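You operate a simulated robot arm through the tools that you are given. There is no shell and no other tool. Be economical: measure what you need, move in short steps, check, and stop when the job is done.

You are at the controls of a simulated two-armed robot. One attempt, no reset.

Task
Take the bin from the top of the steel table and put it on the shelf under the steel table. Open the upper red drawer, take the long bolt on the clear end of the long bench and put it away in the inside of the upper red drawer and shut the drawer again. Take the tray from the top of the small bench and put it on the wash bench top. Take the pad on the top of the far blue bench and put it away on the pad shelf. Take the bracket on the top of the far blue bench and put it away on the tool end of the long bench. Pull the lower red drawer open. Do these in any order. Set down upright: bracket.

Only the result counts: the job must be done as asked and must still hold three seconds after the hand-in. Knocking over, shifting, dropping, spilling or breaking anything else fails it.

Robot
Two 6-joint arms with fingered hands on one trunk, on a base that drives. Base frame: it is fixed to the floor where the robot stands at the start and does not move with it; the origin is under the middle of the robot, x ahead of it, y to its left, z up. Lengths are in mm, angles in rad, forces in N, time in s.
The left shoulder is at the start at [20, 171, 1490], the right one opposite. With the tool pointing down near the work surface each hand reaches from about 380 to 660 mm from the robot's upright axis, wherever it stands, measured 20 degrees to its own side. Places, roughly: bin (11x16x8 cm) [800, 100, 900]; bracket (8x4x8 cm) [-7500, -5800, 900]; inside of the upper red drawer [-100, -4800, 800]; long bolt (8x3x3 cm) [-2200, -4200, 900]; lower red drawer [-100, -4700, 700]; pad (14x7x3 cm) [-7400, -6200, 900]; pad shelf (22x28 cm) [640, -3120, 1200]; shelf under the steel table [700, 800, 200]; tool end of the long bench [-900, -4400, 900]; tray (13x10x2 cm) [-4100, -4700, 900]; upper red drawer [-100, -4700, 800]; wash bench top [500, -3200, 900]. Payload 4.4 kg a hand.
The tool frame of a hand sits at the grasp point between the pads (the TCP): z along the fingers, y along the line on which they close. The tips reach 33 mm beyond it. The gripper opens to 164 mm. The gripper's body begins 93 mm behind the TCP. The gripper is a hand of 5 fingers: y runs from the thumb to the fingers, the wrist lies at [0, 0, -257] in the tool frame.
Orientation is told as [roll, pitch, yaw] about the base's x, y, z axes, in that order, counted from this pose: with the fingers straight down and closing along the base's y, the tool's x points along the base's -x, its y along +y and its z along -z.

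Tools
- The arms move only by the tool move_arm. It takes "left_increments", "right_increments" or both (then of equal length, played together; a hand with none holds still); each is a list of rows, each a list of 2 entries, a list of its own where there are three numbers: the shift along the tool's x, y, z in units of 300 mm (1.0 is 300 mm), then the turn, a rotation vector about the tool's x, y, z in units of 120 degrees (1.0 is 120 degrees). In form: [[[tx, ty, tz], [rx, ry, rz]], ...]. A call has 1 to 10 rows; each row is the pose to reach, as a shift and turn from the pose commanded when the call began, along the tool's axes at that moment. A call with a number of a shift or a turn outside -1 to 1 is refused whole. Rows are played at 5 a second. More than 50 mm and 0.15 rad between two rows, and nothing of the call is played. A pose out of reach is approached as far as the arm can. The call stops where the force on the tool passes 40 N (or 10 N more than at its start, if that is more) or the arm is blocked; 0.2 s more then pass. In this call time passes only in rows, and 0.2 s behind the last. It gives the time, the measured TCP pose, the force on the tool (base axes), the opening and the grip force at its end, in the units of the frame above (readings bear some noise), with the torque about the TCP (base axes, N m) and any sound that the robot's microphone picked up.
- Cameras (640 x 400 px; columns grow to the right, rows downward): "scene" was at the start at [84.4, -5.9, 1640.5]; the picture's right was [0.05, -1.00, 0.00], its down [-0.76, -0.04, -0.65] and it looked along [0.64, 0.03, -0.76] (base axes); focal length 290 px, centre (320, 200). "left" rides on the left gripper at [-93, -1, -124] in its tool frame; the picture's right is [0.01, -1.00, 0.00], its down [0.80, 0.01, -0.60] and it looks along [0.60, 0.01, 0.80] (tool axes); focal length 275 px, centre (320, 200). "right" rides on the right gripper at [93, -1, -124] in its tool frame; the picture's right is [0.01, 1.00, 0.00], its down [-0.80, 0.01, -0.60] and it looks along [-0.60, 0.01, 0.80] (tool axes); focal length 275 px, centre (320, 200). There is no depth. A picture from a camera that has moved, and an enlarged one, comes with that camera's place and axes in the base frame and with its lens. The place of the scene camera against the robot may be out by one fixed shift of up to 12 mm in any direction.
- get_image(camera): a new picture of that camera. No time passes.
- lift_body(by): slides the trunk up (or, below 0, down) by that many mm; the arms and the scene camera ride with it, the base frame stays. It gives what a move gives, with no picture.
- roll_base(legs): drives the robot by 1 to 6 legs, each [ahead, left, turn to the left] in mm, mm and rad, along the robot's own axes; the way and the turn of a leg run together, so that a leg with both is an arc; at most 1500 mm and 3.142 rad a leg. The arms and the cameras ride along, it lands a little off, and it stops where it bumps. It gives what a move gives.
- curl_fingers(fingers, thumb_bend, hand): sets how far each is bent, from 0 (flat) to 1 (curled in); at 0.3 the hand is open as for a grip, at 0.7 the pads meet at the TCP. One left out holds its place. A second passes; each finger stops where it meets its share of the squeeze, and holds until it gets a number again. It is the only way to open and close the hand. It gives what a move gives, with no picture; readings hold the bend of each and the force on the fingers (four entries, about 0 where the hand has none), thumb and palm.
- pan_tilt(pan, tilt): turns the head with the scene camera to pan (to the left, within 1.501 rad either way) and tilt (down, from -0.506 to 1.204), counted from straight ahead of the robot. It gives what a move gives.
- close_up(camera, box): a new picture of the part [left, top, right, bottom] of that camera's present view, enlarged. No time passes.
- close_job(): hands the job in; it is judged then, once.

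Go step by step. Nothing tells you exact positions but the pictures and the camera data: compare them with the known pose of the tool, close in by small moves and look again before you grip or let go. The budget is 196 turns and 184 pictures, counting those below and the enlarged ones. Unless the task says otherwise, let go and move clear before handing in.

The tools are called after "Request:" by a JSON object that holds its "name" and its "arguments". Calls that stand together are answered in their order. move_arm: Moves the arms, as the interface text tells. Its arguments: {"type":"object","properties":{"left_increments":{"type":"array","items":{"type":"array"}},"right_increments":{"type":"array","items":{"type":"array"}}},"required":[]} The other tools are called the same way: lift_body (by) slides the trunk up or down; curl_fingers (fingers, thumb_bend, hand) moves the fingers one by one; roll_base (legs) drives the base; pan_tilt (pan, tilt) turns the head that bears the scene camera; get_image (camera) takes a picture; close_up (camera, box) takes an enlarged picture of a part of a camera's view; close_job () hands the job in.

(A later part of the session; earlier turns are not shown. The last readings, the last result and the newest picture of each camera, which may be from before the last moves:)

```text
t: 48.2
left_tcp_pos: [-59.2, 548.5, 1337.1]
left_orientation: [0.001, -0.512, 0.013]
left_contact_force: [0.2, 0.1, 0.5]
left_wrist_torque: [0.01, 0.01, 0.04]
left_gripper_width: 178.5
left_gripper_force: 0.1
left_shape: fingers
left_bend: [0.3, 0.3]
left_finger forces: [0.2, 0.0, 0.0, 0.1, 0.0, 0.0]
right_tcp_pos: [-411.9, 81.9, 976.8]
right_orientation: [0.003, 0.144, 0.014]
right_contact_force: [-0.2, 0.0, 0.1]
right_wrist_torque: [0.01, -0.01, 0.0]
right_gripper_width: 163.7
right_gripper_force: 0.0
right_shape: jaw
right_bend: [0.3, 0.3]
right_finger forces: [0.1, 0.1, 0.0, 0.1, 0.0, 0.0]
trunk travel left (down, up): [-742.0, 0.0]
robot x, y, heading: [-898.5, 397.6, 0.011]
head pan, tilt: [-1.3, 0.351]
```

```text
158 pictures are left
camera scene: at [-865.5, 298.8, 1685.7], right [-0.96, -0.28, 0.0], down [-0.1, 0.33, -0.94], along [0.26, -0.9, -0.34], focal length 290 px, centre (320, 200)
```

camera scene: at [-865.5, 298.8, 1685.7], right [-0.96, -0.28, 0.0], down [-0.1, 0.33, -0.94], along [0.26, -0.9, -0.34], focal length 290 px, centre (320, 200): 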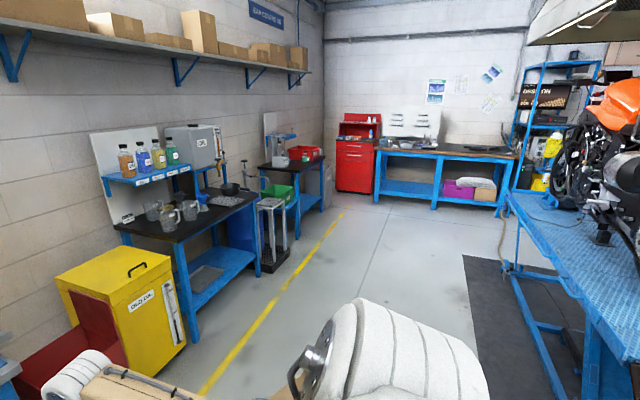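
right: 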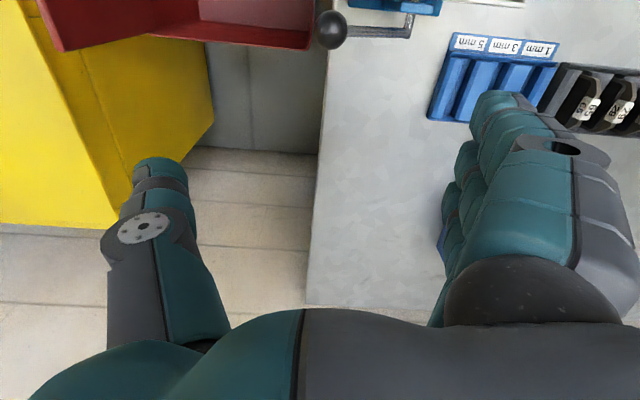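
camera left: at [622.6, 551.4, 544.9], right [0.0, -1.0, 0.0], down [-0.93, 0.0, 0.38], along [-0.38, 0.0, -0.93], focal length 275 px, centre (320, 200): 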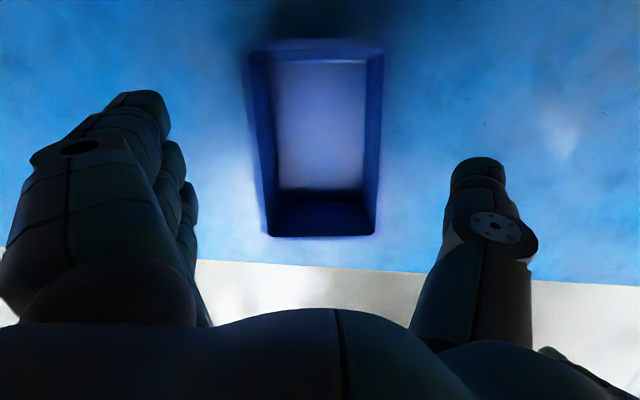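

The room is clear to view: the wash bench, red drawers and long bench lie along the far end. First I'll bring both hands into a compact carry pose.

Request:
{"name": "move_arm", "arguments": {"left_increments": [[[0.14, 0.03, 0.02], [0, 0.04, 0]], [[0.28, 0.07, 0.04], [0, 0.08, 0]], [[0.42, 0.1, 0.055], [0, 0.12, 0]], [[0.56, 0.13, 0.075], [0, 0.16, 0]], [[0.7, 0.17, 0.095], [0, 0.2, 0]], [[0.826, 0.2, 0.11], [0, 0.2445, 0]]], "right_increments": [[[0, 0, -0.02], [0, -0.011, 0]], [[0, 0, -0.04], [0, -0.022, 0]], [[0, 0, -0.06], [0, -0.033, 0]], [[0, 0, -0.08], [0, -0.044, 0]], [[0, 0, -0.1], [0, -0.055, 0]], [[0, 0, -0.12], [0, -0.068, 0]]]}}

Request:
{"name": "move_arm", "arguments": {"left_increments": [[[0.13, 0.05, 0.1], [0, 0, 0]], [[0.26, 0.1, 0.2], [0, 0, 0]], [[0.4, 0.15, 0.3], [0, 0, 0]]]}}

Request:
{"name": "pan_tilt", "arguments": {"pan": 0.0, "tilt": 0.4}}

```text
t: 49.6
left_tcp_pos: [-186.1, 609.6, 1176.6]
left_orientation: [0.001, 0.002, 0.012]
left_contact_force: [1.2, 0.7, 0.7]
left_wrist_torque: [-0.01, 0.04, 0.0]
left_gripper_width: 178.9
left_gripper_force: 0.1
left_shape: fingers
left_bend: [0.3, 0.3]
left_finger forces: [0.0, 0.0, 0.0, 0.0, 0.1, 0.1]
left hand out of reach, approached as far as the arm can: row 1, 2, 3, 4, 5, 6
right_tcp_pos: [-407.6, 84.1, 1011.8]
right_orientation: [0.002, 0.001, 0.013]
right_contact_force: [-0.3, 0.0, -0.1]
right_wrist_torque: [-0.03, -0.02, -0.01]
right_gripper_width: 164.2
right_gripper_force: 0.0
right_shape: jaw
right_bend: [0.3, 0.3]
right_finger forces: [0.1, 0.0, 0.0, 0.1, 0.0, 0.0]
trunk travel left (down, up): [-742.0, 0.0]
robot x, y, heading: [-894.9, 397.4, 0.016]
head pan, tilt: [-1.3, 0.351]
```

```text
refused: row 1 steps farther than a row can; nothing moved
```

```text
t: 51.1
left_tcp_pos: [-185.7, 610.1, 1177.4]
left_orientation: [0.001, 0.003, 0.013]
left_contact_force: [0.1, 0.4, -0.2]
left_wrist_torque: [0.02, 0.04, 0.0]
left_gripper_width: 179.0
left_gripper_force: 0.0
left_shape: fingers
left_bend: [0.3, 0.3]
left_finger forces: [0.0, 0.0, 0.1, 0.0, 0.0, 0.0]
right_tcp_pos: [-406.1, 83.4, 1012.3]
right_orientation: [0.003, -0.001, 0.015]
right_contact_force: [-0.4, -0.9, -0.2]
right_wrist_torque: [-0.01, -0.01, -0.02]
right_gripper_width: 164.0
right_gripper_force: 0.1
right_shape: jaw
right_bend: [0.3, 0.3]
right_finger forces: [0.0, 0.0, 0.0, 0.0, 0.1, 0.1]
trunk travel left (down, up): [-742.0, 0.0]
robot x, y, heading: [-895.8, 395.3, 0.01]
head pan, tilt: [0.0, 0.4]
```

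Next I'll pull the left hand in, turn to face −y and drive to about (−600, −3300), in front of the red drawers.

Request:
{"name": "move_arm", "arguments": {"left_increments": [[[0.11, 0.03, 0.07], [0, 0, 0]], [[0.22, 0.06, 0.14], [0, 0, 0]], [[0.33, 0.09, 0.21], [0, 0, 0]], [[0.44, 0.12, 0.28], [0, 0, 0]], [[0.55, 0.15, 0.36], [0, 0, 0]]]}}

Request:
{"name": "roll_base", "arguments": {"legs": [[0, 0, -1.57], [1500, 100, 0], [1500, 100, 0], [500, 150, 0]]}}

Request:
{"name": "get_image", "arguments": {"camera": "scene"}}

```text
t: 52.3
left_tcp_pos: [-215.1, 645.9, 1034.2]
left_orientation: [0.0, 0.004, 0.012]
left_contact_force: [1.4, 0.0, 1.0]
left_wrist_torque: [0.01, 0.06, -0.01]
left_gripper_width: 178.8
left_gripper_force: 0.1
left_shape: fingers
left_bend: [0.3, 0.3]
left_finger forces: [0.1, 0.1, 0.0, 0.0, 0.0, 0.0]
left hand out of reach, approached as far as the arm can: row 1, 2, 3, 4, 5
right_tcp_pos: [-407.3, 85.2, 1012.8]
right_orientation: [0.003, 0.0, 0.015]
right_contact_force: [1.5, 0.8, 0.9]
right_wrist_torque: [-0.01, 0.0, 0.04]
right_gripper_width: 164.1
right_gripper_force: 0.1
right_shape: jaw
right_bend: [0.3, 0.3]
right_finger forces: [0.1, 0.1, 0.0, 0.1, 0.0, 0.0]
trunk travel left (down, up): [-742.0, 0.0]
robot x, y, heading: [-900.3, 398.2, 0.016]
head pan, tilt: [0.0, 0.4]
```

```text
refused: leg 2 is longer than a leg can be; nothing moved
```

```text
157 pictures are left
camera scene: at [-799.0, 390.3, 1681.1], right [0.01, -1.0, 0.0], down [-0.39, -0.01, -0.92], along [0.92, 0.01, -0.39], focal length 290 px, centre (320, 200)
```

scene: 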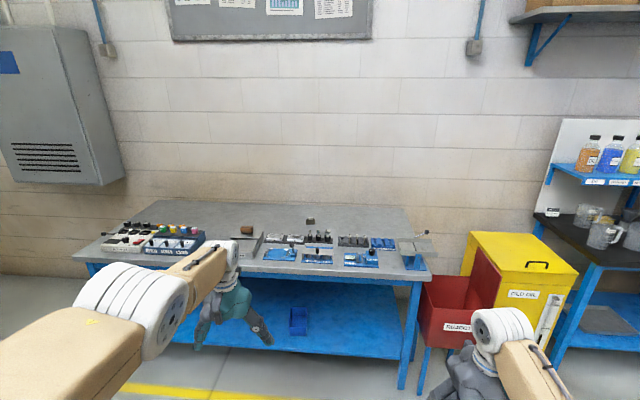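

The bin stands on the shelf. I'll retry the drive with shorter legs.

Request:
{"name": "roll_base", "arguments": {"legs": [[0, 0, -1.57], [1400, 150, 0], [1400, 150, 0], [700, 100, 0]]}}

Request:
{"name": "get_image", "arguments": {"camera": "scene"}}

```text
t: 73.4
left_tcp_pos: [92.9, -3791.4, 1034.8]
left_orientation: [-0.001, 0.005, -1.493]
left_contact_force: [-0.1, -0.1, -0.3]
left_wrist_torque: [0.0, -0.01, -0.02]
left_gripper_width: 178.8
left_gripper_force: 0.0
left_shape: fingers
left_bend: [0.3, 0.3]
left_finger forces: [0.0, 0.0, 0.0, 0.1, 0.0, 0.0]
right_tcp_pos: [-481.2, -3638.5, 1013.0]
right_orientation: [0.001, -0.002, -1.491]
right_contact_force: [-0.2, -0.1, -0.1]
right_wrist_torque: [0.03, 0.01, 0.03]
right_gripper_width: 164.0
right_gripper_force: 0.0
right_shape: jaw
right_bend: [0.3, 0.3]
right_finger forces: [0.0, 0.0, 0.1, 0.0, 0.0, 0.0]
trunk travel left (down, up): [-742.0, 0.0]
robot x, y, heading: [-197.5, -3126.7, -1.489]
head pan, tilt: [0.0, 0.4]
```

```text
156 pictures are left
camera scene: at [-193.4, -3238.9, 1681.1], right [-1.0, -0.08, 0.0], down [-0.03, 0.39, -0.92], along [0.07, -0.92, -0.39], focal length 290 px, centre (320, 200)
```

scene: 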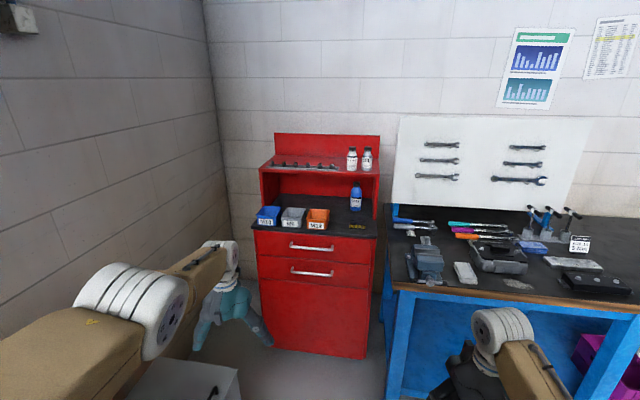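

I see the red cabinet with its upper handle near (−55, −4650, 800), the lower one about 160 mm below, and the long bench to the right. I'll straighten the heading and check the grey object near my left hand.

Request:
{"name": "roll_base", "arguments": {"legs": [[0, 0, -0.082]]}}

Request:
{"name": "pan_tilt", "arguments": {"pan": 0.5, "tilt": 0.9}}

Request:
{"name": "get_image", "arguments": {"camera": "scene"}}

Request:
{"name": "pan_tilt", "arguments": {"pan": 1.4, "tilt": 0.6}}

Request:
{"name": "get_image", "arguments": {"camera": "scene"}}

```text
t: 74.3
left_tcp_pos: [38.6, -3812.4, 1034.4]
left_orientation: [0.0, 0.006, -1.575]
left_contact_force: [-0.8, -0.4, 0.8]
left_wrist_torque: [0.0, 0.02, 0.02]
left_gripper_width: 178.7
left_gripper_force: 0.1
left_shape: fingers
left_bend: [0.3, 0.3]
left_finger forces: [0.1, 0.0, 0.0, 0.0, 0.0, 0.0]
right_tcp_pos: [-520.6, -3614.4, 1013.8]
right_orientation: [0.001, -0.001, -1.574]
right_contact_force: [0.1, 0.5, 0.0]
right_wrist_torque: [0.01, -0.01, -0.01]
right_gripper_width: 163.8
right_gripper_force: 0.0
right_shape: jaw
right_bend: [0.3, 0.3]
right_finger forces: [0.0, 0.0, 0.0, 0.0, 0.0, 0.0]
trunk travel left (down, up): [-742.0, 0.0]
robot x, y, heading: [-198.2, -3125.1, -1.572]
head pan, tilt: [0.0, 0.4]
```

```text
t: 75.2
left_tcp_pos: [37.6, -3812.0, 1033.8]
left_orientation: [-0.001, 0.006, -1.573]
left_contact_force: [-0.4, -0.8, 0.2]
left_wrist_torque: [0.02, 0.0, 0.0]
left_gripper_width: 178.8
left_gripper_force: 0.1
left_shape: fingers
left_bend: [0.3, 0.3]
left_finger forces: [0.1, 0.1, 0.0, 0.0, 0.0, 0.1]
right_tcp_pos: [-519.8, -3614.3, 1012.2]
right_orientation: [0.003, 0.001, -1.573]
right_contact_force: [-1.2, -0.5, 0.4]
right_wrist_torque: [0.01, -0.01, 0.0]
right_gripper_width: 164.0
right_gripper_force: 0.0
right_shape: jaw
right_bend: [0.3, 0.3]
right_finger forces: [0.1, 0.0, 0.0, 0.0, 0.0, 0.0]
trunk travel left (down, up): [-742.0, 0.0]
robot x, y, heading: [-198.9, -3128.0, -1.577]
head pan, tilt: [0.499, 0.901]
```

```text
155 pictures are left
camera scene: at [-165.6, -3212.5, 1638.2], right [-0.88, -0.48, 0.0], down [-0.37, 0.69, -0.62], along [0.3, -0.55, -0.78], focal length 290 px, centre (320, 200)
```

scene: 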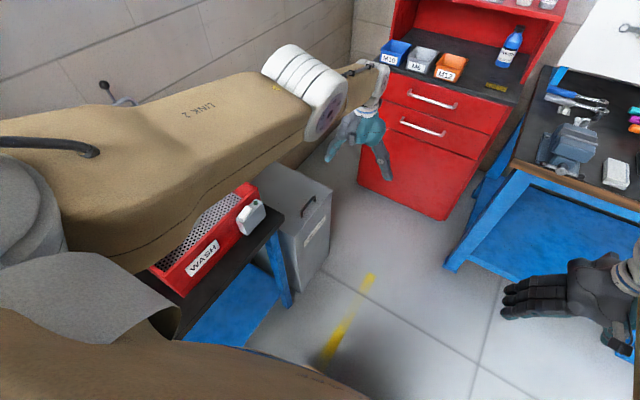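

```text
t: 76.4
left_tcp_pos: [38.2, -3813.2, 1034.2]
left_orientation: [0.001, 0.005, -1.575]
left_contact_force: [-0.2, -0.8, -0.2]
left_wrist_torque: [-0.03, -0.01, -0.03]
left_gripper_width: 178.9
left_gripper_force: 0.0
left_shape: fingers
left_bend: [0.3, 0.3]
left_finger forces: [0.1, 0.1, 0.1, 0.1, 0.0, 0.1]
right_tcp_pos: [-521.0, -3612.6, 1013.1]
right_orientation: [0.003, 0.002, -1.572]
right_contact_force: [0.4, 0.4, 0.2]
right_wrist_torque: [-0.02, 0.04, 0.01]
right_gripper_width: 163.7
right_gripper_force: 0.1
right_shape: jaw
right_bend: [0.3, 0.3]
right_finger forces: [0.0, 0.1, 0.0, 0.0, 0.0, 0.1]
trunk travel left (down, up): [-742.0, 0.0]
robot x, y, heading: [-198.0, -3124.6, -1.577]
head pan, tilt: [1.4, 0.6]
```

```text
154 pictures are left
camera scene: at [-114.6, -3161.4, 1662.9], right [-0.17, -0.98, 0.0], down [-0.56, 0.1, -0.82], along [0.81, -0.14, -0.57], focal length 290 px, centre (320, 200)
```

scene: 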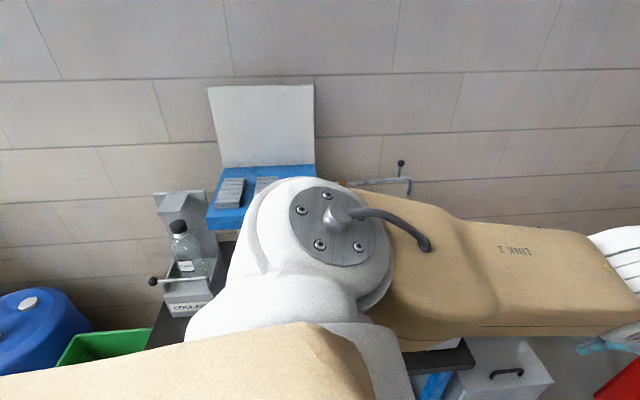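

The wash bench and its shelf are to the left, and a grey box stands at x≥150. I'll move up to (−260, −3700) and lower the trunk to prepare for the handle.

Request:
{"name": "roll_base", "arguments": {"legs": [[575, -60, 0.003]]}}

Request:
{"name": "lift_body", "arguments": {"by": -400}}

Request:
{"name": "move_arm", "arguments": {"left_increments": [[[0, 0, -0.06], [0, -0.07, 0]], [[0, 0, -0.12], [0, -0.14, 0]], [[0, 0, -0.18], [0, -0.21, 0]], [[0, 0, -0.24], [0, -0.28, 0]], [[0, 0, -0.3], [0, -0.35, 0]], [[0, 0, -0.36], [0, -0.42, 0]], [[0, 0, -0.42], [0, -0.49, 0]], [[0, 0, -0.48], [0, -0.56, 0]], [[0, 0, -0.54], [0, -0.63, 0]], [[0, 0, -0.55], [0, -0.7, 0]]]}}

Request:
{"name": "pan_tilt", "arguments": {"pan": 0.2, "tilt": 0.6}}

Request:
{"name": "get_image", "arguments": {"camera": "scene"}}

```text
t: 79.4
left_tcp_pos: [-31.3, -4344.4, 1033.9]
left_orientation: [0.002, 0.005, -1.588]
left_contact_force: [-1.0, 0.5, -0.3]
left_wrist_torque: [-0.04, 0.01, -0.03]
left_gripper_width: 178.9
left_gripper_force: 0.0
left_shape: fingers
left_bend: [0.3, 0.3]
left_finger forces: [0.0, 0.1, 0.1, 0.0, 0.1, 0.0]
right_tcp_pos: [-586.5, -4131.0, 1011.3]
right_orientation: [0.008, 0.024, -1.572]
right_contact_force: [1.1, 2.6, 1.0]
right_wrist_torque: [-0.15, -0.06, 0.31]
right_gripper_width: 163.7
right_gripper_force: 0.1
right_shape: jaw
right_bend: [0.3, 0.3]
right_finger forces: [0.1, 0.0, 0.0, 2.9, 0.0, 0.1]
trunk travel left (down, up): [-742.0, 0.0]
robot x, y, heading: [-257.5, -3657.8, -1.585]
head pan, tilt: [1.4, 0.6]
stopped in leg 1: the force on the tool passed its limit at 60 N (the readings are from after the stop); the commanded pose is now the measured one
```

```text
t: 80.5
left_tcp_pos: [-31.6, -4344.8, 975.6]
left_orientation: [0.002, 0.003, -1.588]
left_contact_force: [0.8, -0.7, 0.1]
left_wrist_torque: [0.04, -0.02, 0.02]
left_gripper_width: 179.1
left_gripper_force: 0.0
left_shape: fingers
left_bend: [0.3, 0.3]
left_finger forces: [0.0, 0.1, 0.0, 0.1, 0.0, 0.1]
right_tcp_pos: [-583.5, -4127.4, 951.7]
right_orientation: [0.012, 0.028, -1.563]
right_contact_force: [6.6, 28.4, 9.4]
right_wrist_torque: [-2.28, -0.21, 1.89]
right_gripper_width: 163.6
right_gripper_force: 0.2
right_shape: jaw
right_bend: [0.29, 0.3]
right_finger forces: [0.0, 0.0, 0.5, 29.9, 0.1, 0.0]
trunk travel left (down, up): [-682.0, 60.0]
robot x, y, heading: [-260.5, -3658.2, -1.586]
head pan, tilt: [1.4, 0.6]
stopped: the force on the tool passed its limit at 44 N (the readings are from after the stop); the commanded pose is now the measured one
```

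```text
t: 82.3
left_tcp_pos: [-33.4, -4534.8, 1017.6]
left_orientation: [-0.061, -1.115, -1.521]
left_contact_force: [-1.8, -2.4, 4.2]
left_wrist_torque: [0.54, -0.1, 0.05]
left_gripper_width: 179.2
left_gripper_force: 0.1
left_shape: fingers
left_bend: [0.3, 0.3]
left_finger forces: [0.0, 0.1, 0.1, 0.1, 0.1, 0.2]
left hand out of reach, approached as far as the arm can: row 1, 2, 3, 4, 5, 6, 7, 8
right_tcp_pos: [-583.8, -4126.4, 951.6]
right_orientation: [0.014, 0.035, -1.563]
right_contact_force: [2.9, 18.0, 9.1]
right_wrist_torque: [-1.91, -0.44, 1.07]
right_gripper_width: 164.0
right_gripper_force: 0.0
right_shape: jaw
right_bend: [0.29, 0.3]
right_finger forces: [0.0, 0.0, 0.1, 23.6, 0.1, 0.0]
trunk travel left (down, up): [-682.0, 60.0]
robot x, y, heading: [-261.5, -3657.6, -1.587]
head pan, tilt: [1.4, 0.6]
stopped in row 9 (right hand): the force on the tool passed its limit at 41 N (the readings are from after the stop); the commanded pose is now the measured one
```

```text
t: 83.7
left_tcp_pos: [-31.1, -4528.5, 1008.4]
left_orientation: [-0.059, -1.102, -1.519]
left_contact_force: [0.3, 0.5, -0.1]
left_wrist_torque: [-0.02, 0.02, 0.01]
left_gripper_width: 179.5
left_gripper_force: 0.0
left_shape: fingers
left_bend: [0.3, 0.3]
left_finger forces: [0.0, 0.0, 0.0, 0.0, 0.0, 0.0]
right_tcp_pos: [-583.1, -4127.6, 952.3]
right_orientation: [0.013, 0.033, -1.563]
right_contact_force: [6.4, 23.9, 7.9]
right_wrist_torque: [-2.04, -0.26, 1.61]
right_gripper_width: 164.0
right_gripper_force: 0.1
right_shape: jaw
right_bend: [0.29, 0.3]
right_finger forces: [0.1, 0.1, 0.4, 27.2, 0.0, 0.0]
trunk travel left (down, up): [-682.0, 60.0]
robot x, y, heading: [-259.2, -3653.8, -1.582]
head pan, tilt: [0.201, 0.6]
```

```text
153 pictures are left
camera scene: at [-244.8, -3759.2, 1603.6], right [-0.98, -0.19, 0.0], down [-0.11, 0.55, -0.83], along [0.15, -0.81, -0.56], focal length 290 px, centre (320, 200)
```

scene: 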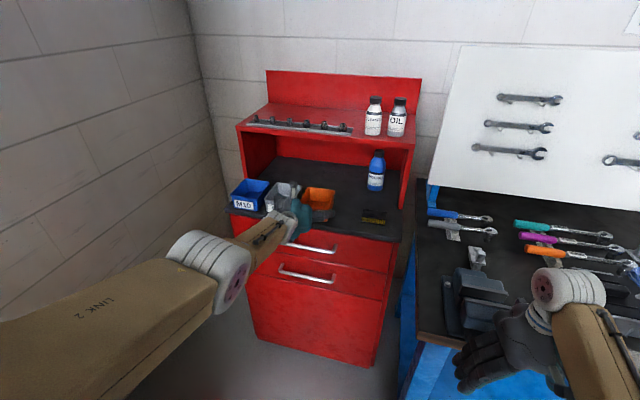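

The right hand touched the vise on the long bench, so I'll back away straight and check that nothing shifted.

Request:
{"name": "roll_base", "arguments": {"legs": [[-300, 0, 0]]}}

Request:
{"name": "get_image", "arguments": {"camera": "scene"}}

```text
t: 85.8
left_tcp_pos: [-29.3, -4232.3, 1006.0]
left_orientation: [-0.057, -1.1, -1.519]
left_contact_force: [-0.1, 0.7, -0.5]
left_wrist_torque: [0.02, 0.0, 0.02]
left_gripper_width: 179.6
left_gripper_force: 0.0
left_shape: fingers
left_bend: [0.3, 0.3]
left_finger forces: [0.1, 0.0, 0.0, 0.0, 0.1, 0.1]
right_tcp_pos: [-579.5, -3829.8, 951.0]
right_orientation: [0.012, 0.033, -1.563]
right_contact_force: [-0.8, 0.5, 0.0]
right_wrist_torque: [0.01, 0.0, 0.0]
right_gripper_width: 164.3
right_gripper_force: 0.1
right_shape: jaw
right_bend: [0.3, 0.3]
right_finger forces: [0.0, 0.0, 0.1, 0.0, 0.0, 0.1]
trunk travel left (down, up): [-682.0, 60.0]
robot x, y, heading: [-254.1, -3357.2, -1.584]
head pan, tilt: [0.201, 0.6]
```

```text
152 pictures are left
camera scene: at [-241.8, -3463.8, 1603.4], right [-0.98, -0.19, 0.0], down [-0.1, 0.55, -0.83], along [0.15, -0.81, -0.56], focal length 290 px, centre (320, 200)
```

scene: 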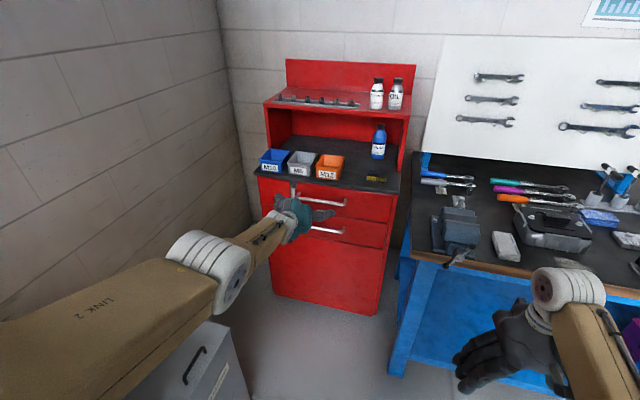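

The vise looks unmoved. I'll tuck the right hand in, and lower the trunk here in free space.

Request:
{"name": "move_arm", "arguments": {"right_increments": [[[0.06, 0.09, 0], [0, 0, 0]], [[0.12, 0.18, 0], [0, 0, 0]], [[0.18, 0.28, 0], [0, 0, 0]], [[0.24, 0.38, 0], [0, 0, 0]]]}}

Request:
{"name": "lift_body", "arguments": {"by": -340}}

Request:
{"name": "get_image", "arguments": {"camera": "scene"}}

```text
t: 86.8
left_tcp_pos: [-28.5, -4233.4, 1005.7]
left_orientation: [-0.058, -1.1, -1.517]
left_contact_force: [0.4, 0.1, 0.2]
left_wrist_torque: [-0.01, -0.01, -0.01]
left_gripper_width: 179.4
left_gripper_force: 0.0
left_shape: fingers
left_bend: [0.3, 0.3]
left_finger forces: [0.0, 0.0, 0.0, 0.0, 0.1, 0.0]
right_tcp_pos: [-462.1, -3762.4, 931.6]
right_orientation: [0.011, 0.029, -1.564]
right_contact_force: [-0.4, 0.1, -0.1]
right_wrist_torque: [0.0, 0.02, -0.01]
right_gripper_width: 164.0
right_gripper_force: 0.1
right_shape: jaw
right_bend: [0.3, 0.3]
right_finger forces: [0.0, 0.0, 0.0, 0.0, 0.1, 0.1]
right hand out of reach, approached as far as the arm can: row 2, 3, 4
trunk travel left (down, up): [-682.0, 60.0]
robot x, y, heading: [-253.2, -3358.1, -1.586]
head pan, tilt: [0.201, 0.6]
```

```text
t: 90.1
left_tcp_pos: [-28.3, -4232.9, 665.9]
left_orientation: [-0.057, -1.1, -1.518]
left_contact_force: [0.4, -0.4, -0.4]
left_wrist_torque: [-0.02, 0.0, -0.01]
left_gripper_width: 179.3
left_gripper_force: 0.1
left_shape: fingers
left_bend: [0.3, 0.3]
left_finger forces: [0.0, 0.0, 0.1, 0.1, 0.0, 0.1]
right_tcp_pos: [-462.7, -3747.1, 563.6]
right_orientation: [0.014, 0.094, -1.566]
right_contact_force: [0.7, 0.5, 0.1]
right_wrist_torque: [0.0, 0.0, 0.02]
right_gripper_width: 164.1
right_gripper_force: 0.0
right_shape: jaw
right_bend: [0.3, 0.3]
right_finger forces: [0.1, 0.0, 0.0, 0.1, 0.0, 0.1]
trunk travel left (down, up): [-342.0, 400.0]
robot x, y, heading: [-255.0, -3361.3, -1.588]
head pan, tilt: [0.201, 0.6]
```

```text
151 pictures are left
camera scene: at [-242.2, -3496.6, 1262.2], right [-0.98, -0.19, 0.0], down [-0.1, 0.56, -0.82], along [0.15, -0.81, -0.57], focal length 290 px, centre (320, 200)
```

scene: 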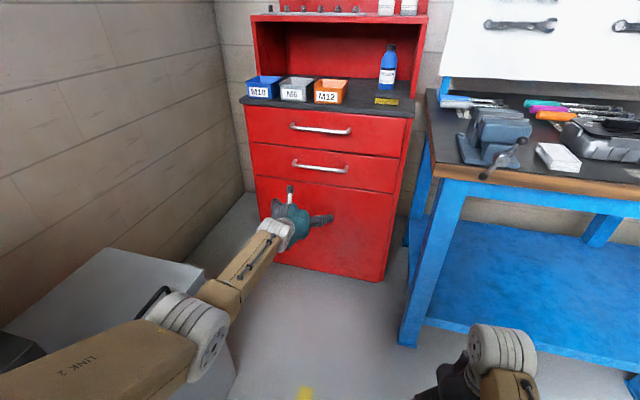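

From several views the upper handle is near (−49, −4545, 857) and the lower near z 690. I'll raise the left hand and level it to point forward, then roll it so it closes vertically.

Request:
{"name": "move_arm", "arguments": {"left_increments": [[[-0.095, 0, -0.093], [0, -0.038, 0]], [[-0.19, 0, -0.186], [0, -0.076, 0]], [[-0.284, 0, -0.28], [0, -0.115, 0]], [[-0.379, 0, -0.373], [0, -0.153, 0]], [[-0.474, 0, -0.466], [0, -0.191, 0]]]}}

Request:
{"name": "move_arm", "arguments": {"left_increments": [[[0, 0, 0], [0, 0, -0.07]], [[0, 0, 0], [0, 0, -0.14]], [[0, 0, 0], [0, 0, -0.21]], [[0, 0, 0], [0, 0, -0.28]], [[0, 0, 0], [0, 0, -0.35]], [[0, 0, 0], [0, 0, -0.42]], [[0, 0, 0], [0, 0, -0.49]], [[0, 0, 0], [0, 0, -0.56]], [[0, 0, 0], [0, 0, -0.63]], [[0, 0, 0], [0, 0, -0.7]]]}}

Request:
{"name": "get_image", "arguments": {"camera": "scene"}}

Request:
{"name": "get_image", "arguments": {"camera": "left"}}

```text
t: 91.3
left_tcp_pos: [-25.1, -4170.9, 855.0]
left_orientation: [-0.357, -1.494, -1.216]
left_contact_force: [-0.6, 0.9, 0.1]
left_wrist_torque: [0.04, -0.02, 0.0]
left_gripper_width: 179.3
left_gripper_force: 0.0
left_shape: fingers
left_bend: [0.3, 0.3]
left_finger forces: [0.1, 0.0, 0.0, 0.0, 0.0, 0.1]
right_tcp_pos: [-463.2, -3747.0, 563.6]
right_orientation: [0.014, 0.094, -1.564]
right_contact_force: [0.3, 0.2, -0.8]
right_wrist_torque: [0.03, 0.0, 0.0]
right_gripper_width: 164.2
right_gripper_force: 0.0
right_shape: jaw
right_bend: [0.3, 0.3]
right_finger forces: [0.1, 0.1, 0.1, 0.0, 0.0, 0.0]
trunk travel left (down, up): [-342.0, 400.0]
robot x, y, heading: [-254.8, -3355.2, -1.584]
head pan, tilt: [0.201, 0.6]
```

```text
t: 93.5
left_tcp_pos: [9.6, -4201.1, 819.3]
left_orientation: [-1.519, -0.09, -0.112]
left_contact_force: [-0.3, -0.1, 0.2]
left_wrist_torque: [-0.04, -0.03, -0.04]
left_gripper_width: 179.2
left_gripper_force: 0.0
left_shape: fingers
left_bend: [0.3, 0.3]
left_finger forces: [0.0, 0.1, 0.1, 0.1, 0.0, 0.0]
left hand out of reach, approached as far as the arm can: row 8, 9, 10
right_tcp_pos: [-463.8, -3747.5, 563.3]
right_orientation: [0.014, 0.097, -1.564]
right_contact_force: [0.2, -0.1, -0.5]
right_wrist_torque: [0.03, 0.03, 0.03]
right_gripper_width: 164.0
right_gripper_force: 0.0
right_shape: jaw
right_bend: [0.3, 0.3]
right_finger forces: [0.0, 0.0, 0.0, 0.0, 0.1, 0.1]
trunk travel left (down, up): [-342.0, 400.0]
robot x, y, heading: [-253.6, -3359.0, -1.586]
head pan, tilt: [0.201, 0.6]
```

```text
150 pictures are left
camera scene: at [-241.4, -3498.5, 1261.7], right [-0.98, -0.19, 0.0], down [-0.11, 0.56, -0.82], along [0.15, -0.81, -0.57], focal length 290 px, centre (320, 200)
```

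scene: 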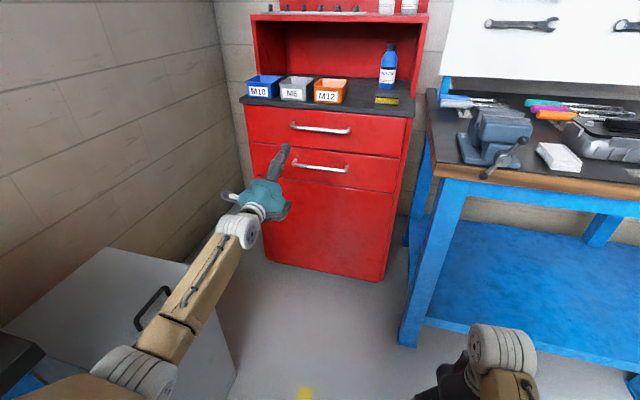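

```text
149 pictures are left
camera left: at [115.6, -4087.2, 834.9], right [-0.11, -0.04, 0.99], down [-0.73, 0.69, -0.05], along [-0.68, -0.73, -0.1], focal length 275 px, centre (320, 200)
```

left: 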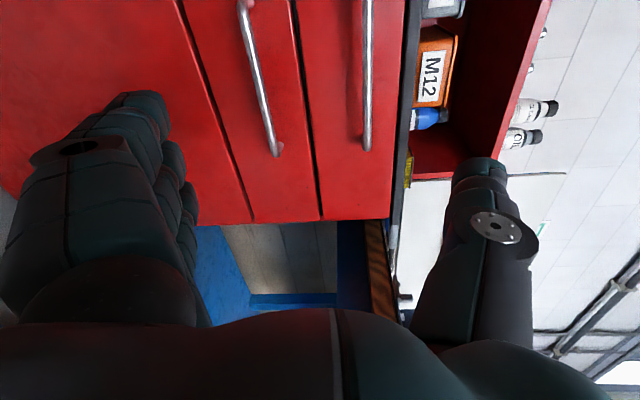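

The hand now points at the drawers with thumb up. I'll correct its position toward x −50, z 862, then roll forward.

Request:
{"name": "move_arm", "arguments": {"left_increments": [[[0.075, -0.08, 0], [0, 0, 0]], [[0.151, -0.165, 0.01], [0, 0, 0]]]}}

Request:
{"name": "roll_base", "arguments": {"legs": [[190, 0, 0.01]]}}

Request:
{"name": "get_image", "arguments": {"camera": "left"}}

Request:
{"name": "get_image", "arguments": {"camera": "scene"}}

```text
t: 94.1
left_tcp_pos: [-30.3, -4207.0, 854.2]
left_orientation: [-1.525, -0.1, -0.148]
left_contact_force: [0.1, 0.6, -0.6]
left_wrist_torque: [-0.04, -0.02, 0.0]
left_gripper_width: 179.5
left_gripper_force: 0.0
left_shape: fingers
left_bend: [0.3, 0.3]
left_finger forces: [0.0, 0.1, 0.1, 0.0, 0.0, 0.1]
left hand out of reach, approached as far as the arm can: row 1, 2
right_tcp_pos: [-462.8, -3746.2, 563.1]
right_orientation: [0.014, 0.093, -1.564]
right_contact_force: [0.4, -0.1, -0.1]
right_wrist_torque: [-0.03, -0.06, 0.02]
right_gripper_width: 164.2
right_gripper_force: 0.1
right_shape: jaw
right_bend: [0.3, 0.3]
right_finger forces: [0.1, 0.1, 0.0, 0.0, 0.0, 0.1]
trunk travel left (down, up): [-342.0, 400.0]
robot x, y, heading: [-254.3, -3357.7, -1.585]
head pan, tilt: [0.201, 0.6]
```

```text
t: 95.7
left_tcp_pos: [-22.6, -4397.2, 853.4]
left_orientation: [-1.528, -0.1, -0.138]
left_contact_force: [0.9, 0.3, -0.5]
left_wrist_torque: [-0.05, 0.04, 0.01]
left_gripper_width: 179.5
left_gripper_force: 0.2
left_shape: fingers
left_bend: [0.3, 0.3]
left_finger forces: [0.1, 0.1, 0.0, 0.0, 0.0, 0.1]
right_tcp_pos: [-460.4, -3940.8, 563.8]
right_orientation: [0.012, 0.098, -1.553]
right_contact_force: [0.6, 0.0, -0.1]
right_wrist_torque: [0.01, 0.01, -0.03]
right_gripper_width: 163.7
right_gripper_force: 0.1
right_shape: jaw
right_bend: [0.3, 0.3]
right_finger forces: [0.1, 0.0, 0.1, 0.0, 0.0, 0.0]
trunk travel left (down, up): [-342.0, 400.0]
robot x, y, heading: [-259.6, -3547.3, -1.576]
head pan, tilt: [0.201, 0.6]
```

```text
148 pictures are left
camera left: at [86.8, -4287.4, 868.8], right [-0.12, -0.03, 0.99], down [-0.71, 0.7, -0.06], along [-0.7, -0.71, -0.1], focal length 275 px, centre (320, 200)
```

left: 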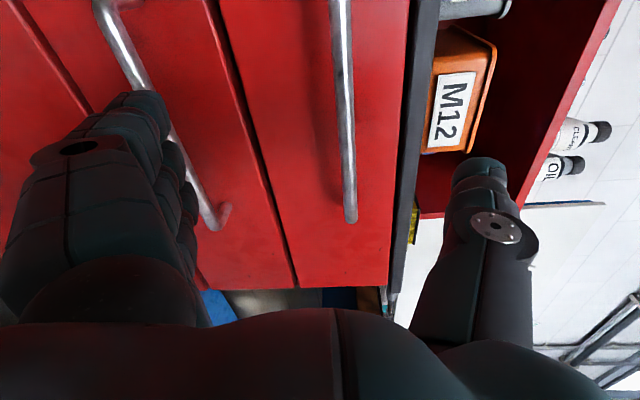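

```text
147 pictures are left
camera scene: at [-242.4, -3688.9, 1262.0], right [-0.98, -0.2, 0.0], down [-0.11, 0.55, -0.82], along [0.16, -0.81, -0.57], focal length 290 px, centre (320, 200)
```

scene: 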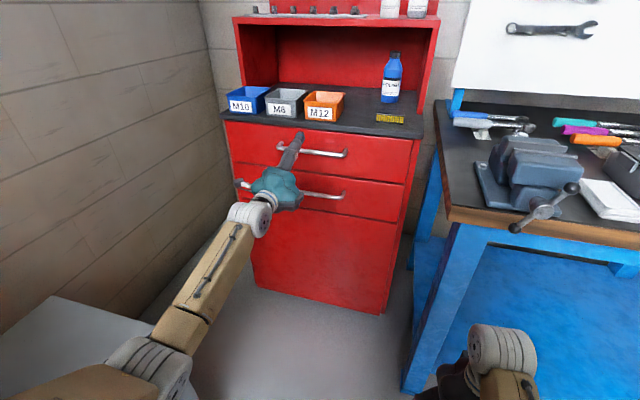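

Triangulating with the wrist camera puts the upper bar at y≈−4493, z≈871. I'll pre-close the hand to clear the worktop edge, raise the trunk 18, and approach part-way.

Request:
{"name": "curl_fingers", "arguments": {"hand": "left", "fingers": 0.5, "thumb_bend": 0.56}}

Request:
{"name": "lift_body", "arguments": {"by": 18}}

Request:
{"name": "roll_base", "arguments": {"legs": [[45, 0, 0]]}}

Request:
{"name": "get_image", "arguments": {"camera": "left"}}

Request:
{"name": "get_image", "arguments": {"camera": "scene"}}

```text
t: 96.7
left_tcp_pos: [-21.8, -4396.7, 854.9]
left_orientation: [-1.526, -0.101, -0.139]
left_contact_force: [-0.5, 0.0, -0.5]
left_wrist_torque: [0.01, -0.01, -0.04]
left_gripper_width: 89.1
left_gripper_force: 0.0
left_shape: fingers
left_bend: [0.5, 0.56]
left_finger forces: [0.1, 0.0, 0.0, 0.1, 0.0, 0.0]
right_tcp_pos: [-459.9, -3939.8, 564.0]
right_orientation: [0.014, 0.094, -1.553]
right_contact_force: [0.4, 0.0, -0.9]
right_wrist_torque: [0.0, 0.01, 0.0]
right_gripper_width: 163.8
right_gripper_force: 0.0
right_shape: jaw
right_bend: [0.3, 0.3]
right_finger forces: [0.0, 0.1, 0.0, 0.0, 0.0, 0.0]
trunk travel left (down, up): [-342.0, 400.0]
robot x, y, heading: [-257.0, -3554.5, -1.577]
head pan, tilt: [0.201, 0.6]
```

```text
t: 97.3
left_tcp_pos: [-21.2, -4398.1, 870.6]
left_orientation: [-1.523, -0.098, -0.138]
left_contact_force: [0.8, -0.1, 0.7]
left_wrist_torque: [0.01, 0.02, -0.04]
left_gripper_width: 89.0
left_gripper_force: 0.0
left_shape: fingers
left_bend: [0.5, 0.56]
left_finger forces: [0.1, 0.0, 0.1, 0.1, 0.0, 0.0]
right_tcp_pos: [-459.5, -3941.2, 580.6]
right_orientation: [0.014, 0.096, -1.554]
right_contact_force: [0.0, 0.1, -0.5]
right_wrist_torque: [-0.02, 0.0, -0.01]
right_gripper_width: 164.0
right_gripper_force: 0.0
right_shape: jaw
right_bend: [0.3, 0.3]
right_finger forces: [0.0, 0.1, 0.0, 0.0, 0.1, 0.0]
trunk travel left (down, up): [-360.0, 382.0]
robot x, y, heading: [-255.5, -3549.8, -1.574]
head pan, tilt: [0.201, 0.6]
```

```text
t: 98.2
left_tcp_pos: [-22.6, -4443.3, 871.6]
left_orientation: [-1.524, -0.099, -0.138]
left_contact_force: [-0.8, -0.5, 0.0]
left_wrist_torque: [-0.04, -0.04, 0.02]
left_gripper_width: 88.9
left_gripper_force: 0.0
left_shape: fingers
left_bend: [0.5, 0.56]
left_finger forces: [0.0, 0.1, 0.1, 0.1, 0.0, 0.0]
right_tcp_pos: [-460.4, -3986.5, 581.3]
right_orientation: [0.014, 0.096, -1.553]
right_contact_force: [0.5, 0.2, -0.2]
right_wrist_torque: [0.02, -0.02, 0.01]
right_gripper_width: 164.1
right_gripper_force: 0.1
right_shape: jaw
right_bend: [0.3, 0.3]
right_finger forces: [0.1, 0.1, 0.0, 0.1, 0.1, 0.0]
trunk travel left (down, up): [-360.0, 382.0]
robot x, y, heading: [-255.2, -3595.6, -1.578]
head pan, tilt: [0.201, 0.6]
```

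```text
146 pictures are left
camera left: at [86.4, -4332.7, 886.5], right [-0.12, -0.03, 0.99], down [-0.71, 0.7, -0.06], along [-0.7, -0.71, -0.1], focal length 275 px, centre (320, 200)
```

left: 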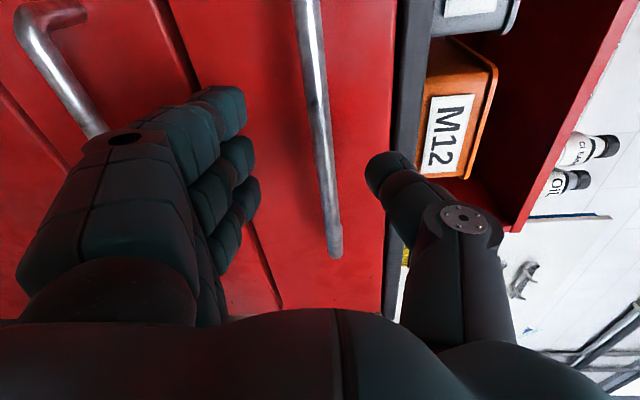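

```text
145 pictures are left
camera scene: at [-242.5, -3730.1, 1280.1], right [-0.98, -0.2, 0.0], down [-0.11, 0.55, -0.82], along [0.16, -0.81, -0.57], focal length 290 px, centre (320, 200)
```

scene: 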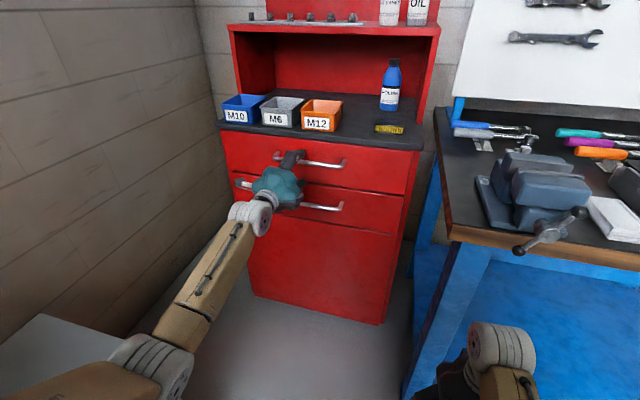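

The bar is at y −4500, z 870. I'll close the thumb slightly more to pass under the worktop edge, then move in 52 mm.

Request:
{"name": "curl_fingers", "arguments": {"hand": "left", "thumb_bend": 0.6}}

Request:
{"name": "roll_base", "arguments": {"legs": [[52, 0, 0]]}}

Request:
{"name": "get_image", "arguments": {"camera": "left"}}

```text
t: 99.2
left_tcp_pos: [-21.0, -4442.5, 872.2]
left_orientation: [-1.526, -0.099, -0.138]
left_contact_force: [-0.3, 0.0, 0.6]
left_wrist_torque: [0.0, 0.0, -0.04]
left_gripper_width: 81.6
left_gripper_force: 0.1
left_shape: fingers
left_bend: [0.5, 0.6]
left_finger forces: [0.1, 0.1, 0.0, 0.1, 0.1, 0.0]
right_tcp_pos: [-461.8, -3985.5, 579.9]
right_orientation: [0.015, 0.096, -1.553]
right_contact_force: [0.2, -0.6, -0.5]
right_wrist_torque: [0.01, -0.01, -0.02]
right_gripper_width: 163.9
right_gripper_force: 0.0
right_shape: jaw
right_bend: [0.3, 0.3]
right_finger forces: [0.1, 0.1, 0.0, 0.0, 0.0, 0.0]
trunk travel left (down, up): [-360.0, 382.0]
robot x, y, heading: [-260.3, -3594.8, -1.575]
head pan, tilt: [0.201, 0.6]
```

```text
t: 100.1
left_tcp_pos: [-22.5, -4494.1, 871.2]
left_orientation: [-1.523, -0.097, -0.139]
left_contact_force: [0.9, -0.2, -0.4]
left_wrist_torque: [-0.03, 0.04, -0.02]
left_gripper_width: 81.6
left_gripper_force: 0.0
left_shape: fingers
left_bend: [0.5, 0.6]
left_finger forces: [0.1, 0.1, 0.0, 0.0, 0.0, 0.1]
right_tcp_pos: [-460.6, -4037.9, 581.5]
right_orientation: [0.014, 0.096, -1.556]
right_contact_force: [0.5, -0.1, 0.2]
right_wrist_torque: [-0.01, 0.03, -0.01]
right_gripper_width: 164.1
right_gripper_force: 0.2
right_shape: jaw
right_bend: [0.3, 0.3]
right_finger forces: [0.1, 0.0, 0.0, 0.0, 0.0, 0.0]
trunk travel left (down, up): [-360.0, 382.0]
robot x, y, heading: [-255.2, -3646.5, -1.574]
head pan, tilt: [0.201, 0.6]
```

```text
144 pictures are left
camera left: at [85.5, -4385.1, 886.3], right [-0.12, -0.03, 0.99], down [-0.71, 0.7, -0.06], along [-0.7, -0.71, -0.1], focal length 275 px, centre (320, 200)
```

left: 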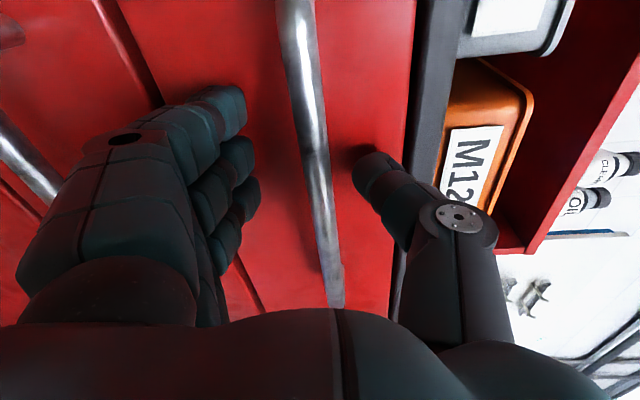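

The bar lies between the thumb and fingers, so I'll close on it.

Request:
{"name": "curl_fingers", "arguments": {"hand": "left", "fingers": 0.8, "thumb_bend": 0.8}}

Request:
{"name": "get_image", "arguments": {"camera": "left"}}

```text
t: 101.1
left_tcp_pos: [-23.8, -4494.0, 869.4]
left_orientation: [-1.52, -0.097, -0.14]
left_contact_force: [-1.0, -0.4, -1.8]
left_wrist_torque: [-0.01, 0.09, -0.01]
left_gripper_width: 30.1
left_gripper_force: 0.9
left_shape: fingers
left_bend: [0.74, 0.75]
left_finger forces: [1.7, 0.0, 0.0, 0.0, 0.0, 0.0]
right_tcp_pos: [-461.1, -4037.6, 581.3]
right_orientation: [0.014, 0.095, -1.556]
right_contact_force: [-1.2, 0.3, 0.5]
right_wrist_torque: [-0.01, -0.02, 0.0]
right_gripper_width: 164.2
right_gripper_force: 0.0
right_shape: jaw
right_bend: [0.3, 0.3]
right_finger forces: [0.0, 0.0, 0.0, 0.0, 0.0, 0.1]
trunk travel left (down, up): [-360.0, 382.0]
robot x, y, heading: [-257.8, -3645.8, -1.571]
head pan, tilt: [0.201, 0.6]
```

```text
143 pictures are left
camera left: at [85.6, -4384.6, 886.1], right [-0.12, -0.03, 0.99], down [-0.71, 0.7, -0.06], along [-0.7, -0.71, -0.1], focal length 275 px, centre (320, 200)
```

left: 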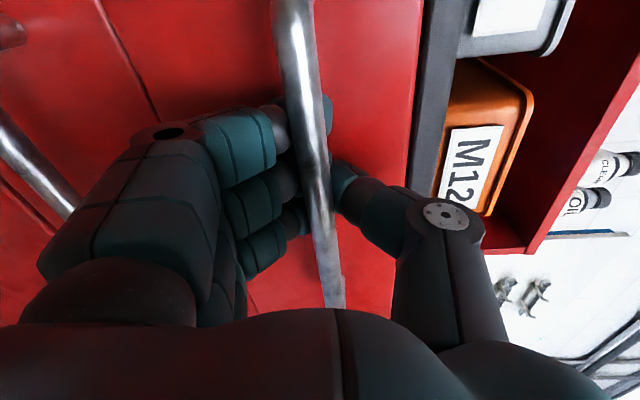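

The fingers curl round behind the bar. I'll pull back 80 mm and check.

Request:
{"name": "roll_base", "arguments": {"legs": [[-80, 0, 0]]}}

Request:
{"name": "get_image", "arguments": {"camera": "left"}}

Request:
{"name": "get_image", "arguments": {"camera": "scene"}}

```text
t: 102.2
left_tcp_pos: [-23.9, -4413.9, 871.3]
left_orientation: [-1.523, -0.097, -0.139]
left_contact_force: [0.7, 0.4, -2.2]
left_wrist_torque: [-0.02, 0.1, 0.05]
left_gripper_width: 30.1
left_gripper_force: 0.6
left_shape: fingers
left_bend: [0.74, 0.76]
left_finger forces: [2.2, 0.0, 0.1, 0.0, 0.0, 0.0]
right_tcp_pos: [-460.6, -3958.3, 582.7]
right_orientation: [0.012, 0.095, -1.556]
right_contact_force: [-1.1, -0.2, 0.1]
right_wrist_torque: [-0.02, -0.03, -0.02]
right_gripper_width: 164.1
right_gripper_force: 0.1
right_shape: jaw
right_bend: [0.3, 0.3]
right_finger forces: [0.1, 0.0, 0.0, 0.0, 0.0, 0.0]
trunk travel left (down, up): [-360.0, 382.0]
robot x, y, heading: [-256.0, -3564.6, -1.573]
head pan, tilt: [0.201, 0.6]
```

```text
142 pictures are left
camera left: at [85.4, -4305.8, 886.7], right [-0.12, -0.03, 0.99], down [-0.71, 0.71, -0.06], along [-0.7, -0.71, -0.1], focal length 275 px, centre (320, 200)
```

left: 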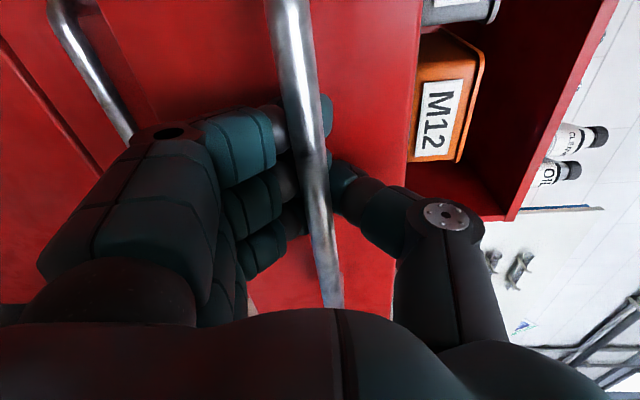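

```text
141 pictures are left
camera scene: at [-242.4, -3702.3, 1280.3], right [-0.98, -0.19, 0.0], down [-0.11, 0.55, -0.82], along [0.16, -0.81, -0.57], focal length 290 px, centre (320, 200)
```

scene: 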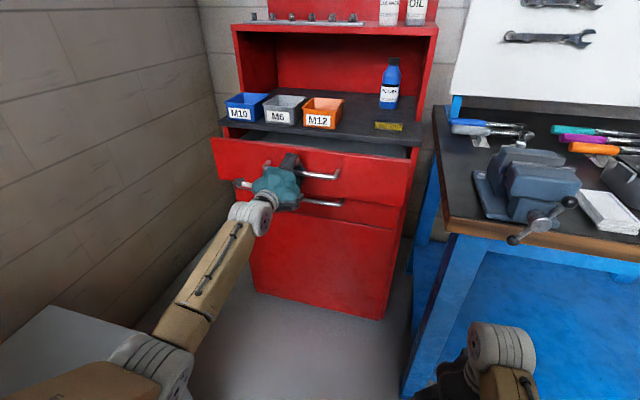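

The drawer is coming open. I'll pull 170 mm more.

Request:
{"name": "roll_base", "arguments": {"legs": [[-170, 0, 0]]}}

Request:
{"name": "get_image", "arguments": {"camera": "scene"}}

```text
t: 103.6
left_tcp_pos: [-21.2, -4247.8, 871.6]
left_orientation: [-1.525, -0.098, -0.139]
left_contact_force: [-0.2, 1.2, -1.7]
left_wrist_torque: [0.01, 0.07, 0.02]
left_gripper_width: 30.1
left_gripper_force: 0.8
left_shape: fingers
left_bend: [0.74, 0.76]
left_finger forces: [1.9, 0.0, 0.0, 0.0, 0.0, 0.0]
right_tcp_pos: [-459.4, -3791.1, 581.8]
right_orientation: [0.015, 0.096, -1.553]
right_contact_force: [-0.3, 0.8, 0.2]
right_wrist_torque: [0.0, 0.0, -0.01]
right_gripper_width: 164.2
right_gripper_force: 0.1
right_shape: jaw
right_bend: [0.3, 0.3]
right_finger forces: [0.0, 0.0, 0.1, 0.0, 0.0, 0.0]
trunk travel left (down, up): [-360.0, 382.0]
robot x, y, heading: [-256.8, -3400.6, -1.572]
head pan, tilt: [0.201, 0.6]
```

```text
140 pictures are left
camera scene: at [-241.5, -3534.5, 1280.3], right [-0.98, -0.2, 0.0], down [-0.11, 0.55, -0.82], along [0.16, -0.81, -0.57], focal length 290 px, centre (320, 200)
```

scene: 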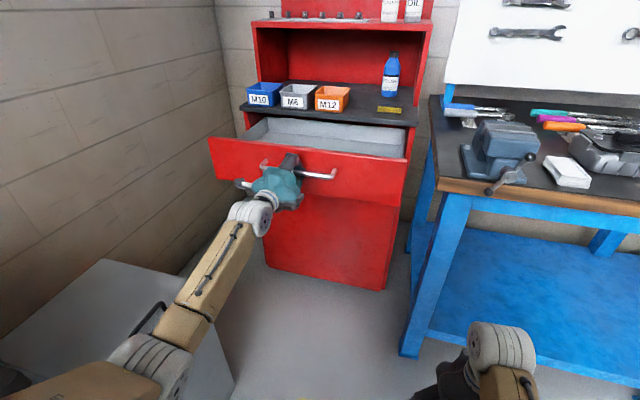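

The drawer is open about 250 mm. I'll release the handle, back off and raise the trunk.

Request:
{"name": "curl_fingers", "arguments": {"hand": "left", "fingers": 0.4, "thumb_bend": 0.4}}

Request:
{"name": "roll_base", "arguments": {"legs": [[-250, 0, 0]]}}

Request:
{"name": "lift_body", "arguments": {"by": 382}}

Request:
{"name": "pan_tilt", "arguments": {"pan": -0.9, "tilt": 0.4}}

Request:
{"name": "get_image", "arguments": {"camera": "scene"}}

```text
t: 104.6
left_tcp_pos: [-21.4, -4247.5, 871.5]
left_orientation: [-1.524, -0.099, -0.14]
left_contact_force: [0.1, -1.2, 0.7]
left_wrist_torque: [0.0, -0.04, 0.0]
left_gripper_width: 138.5
left_gripper_force: 0.1
left_shape: fingers
left_bend: [0.4, 0.4]
left_finger forces: [0.0, 0.0, 0.2, 0.0, 0.1, 0.0]
right_tcp_pos: [-461.0, -3791.6, 582.0]
right_orientation: [0.014, 0.095, -1.554]
right_contact_force: [-0.6, -0.2, -0.3]
right_wrist_torque: [0.0, 0.01, 0.01]
right_gripper_width: 164.1
right_gripper_force: 0.0
right_shape: jaw
right_bend: [0.3, 0.3]
right_finger forces: [0.0, 0.1, 0.0, 0.1, 0.0, 0.1]
trunk travel left (down, up): [-360.0, 382.0]
robot x, y, heading: [-258.5, -3399.5, -1.572]
head pan, tilt: [0.201, 0.6]
```

```text
t: 106.4
left_tcp_pos: [-24.9, -4004.0, 871.1]
left_orientation: [-1.524, -0.097, -0.145]
left_contact_force: [-0.7, 0.6, 0.3]
left_wrist_torque: [0.0, -0.02, 0.02]
left_gripper_width: 138.9
left_gripper_force: 0.0
left_shape: fingers
left_bend: [0.4, 0.4]
left_finger forces: [0.1, 0.0, 0.1, 0.0, 0.0, 0.0]
right_tcp_pos: [-460.2, -3545.4, 582.0]
right_orientation: [0.014, 0.096, -1.558]
right_contact_force: [-0.5, 0.3, -0.1]
right_wrist_torque: [-0.01, 0.0, -0.03]
right_gripper_width: 164.2
right_gripper_force: 0.1
right_shape: jaw
right_bend: [0.3, 0.3]
right_finger forces: [0.1, 0.0, 0.0, 0.0, 0.0, 0.0]
trunk travel left (down, up): [-360.0, 382.0]
robot x, y, heading: [-254.2, -3159.1, -1.581]
head pan, tilt: [0.201, 0.6]
```

```text
t: 110.1
left_tcp_pos: [-25.4, -4004.7, 1253.0]
left_orientation: [-1.525, -0.098, -0.145]
left_contact_force: [0.3, 0.2, 1.6]
left_wrist_torque: [-0.02, 0.0, -0.02]
left_gripper_width: 138.5
left_gripper_force: 0.0
left_shape: fingers
left_bend: [0.4, 0.4]
left_finger forces: [0.0, 0.1, 0.0, 0.1, 0.0, 0.1]
right_tcp_pos: [-460.7, -3545.7, 963.2]
right_orientation: [0.013, 0.096, -1.559]
right_contact_force: [-0.3, -0.1, 0.5]
right_wrist_torque: [0.02, -0.01, -0.01]
right_gripper_width: 164.2
right_gripper_force: 0.1
right_shape: jaw
right_bend: [0.3, 0.3]
right_finger forces: [0.0, 0.0, 0.1, 0.1, 0.0, 0.1]
trunk travel left (down, up): [-742.0, 0.0]
robot x, y, heading: [-251.2, -3154.1, -1.583]
head pan, tilt: [0.201, 0.6]
```

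```text
t: 111.4
left_tcp_pos: [-25.7, -4004.8, 1252.1]
left_orientation: [-1.522, -0.097, -0.145]
left_contact_force: [0.1, -0.1, 0.8]
left_wrist_torque: [-0.03, -0.02, -0.01]
left_gripper_width: 138.7
left_gripper_force: 0.0
left_shape: fingers
left_bend: [0.4, 0.4]
left_finger forces: [0.0, 0.1, 0.1, 0.1, 0.0, 0.0]
right_tcp_pos: [-461.7, -3545.6, 964.1]
right_orientation: [0.013, 0.095, -1.56]
right_contact_force: [-0.2, -0.3, 0.2]
right_wrist_torque: [0.02, 0.0, 0.04]
right_gripper_width: 164.0
right_gripper_force: 0.1
right_shape: jaw
right_bend: [0.3, 0.3]
right_finger forces: [0.0, 0.1, 0.0, 0.0, 0.1, 0.1]
trunk travel left (down, up): [-742.0, 0.0]
robot x, y, heading: [-254.8, -3155.0, -1.577]
head pan, tilt: [-0.901, 0.4]
```

```text
139 pictures are left
camera scene: at [-330.4, -3232.3, 1681.1], right [-0.61, 0.79, 0.0], down [0.31, 0.24, -0.92], along [-0.73, -0.57, -0.39], focal length 290 px, centre (320, 200)
```

scene: 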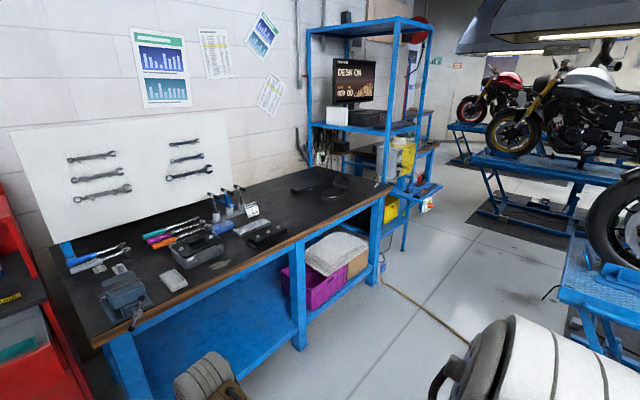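

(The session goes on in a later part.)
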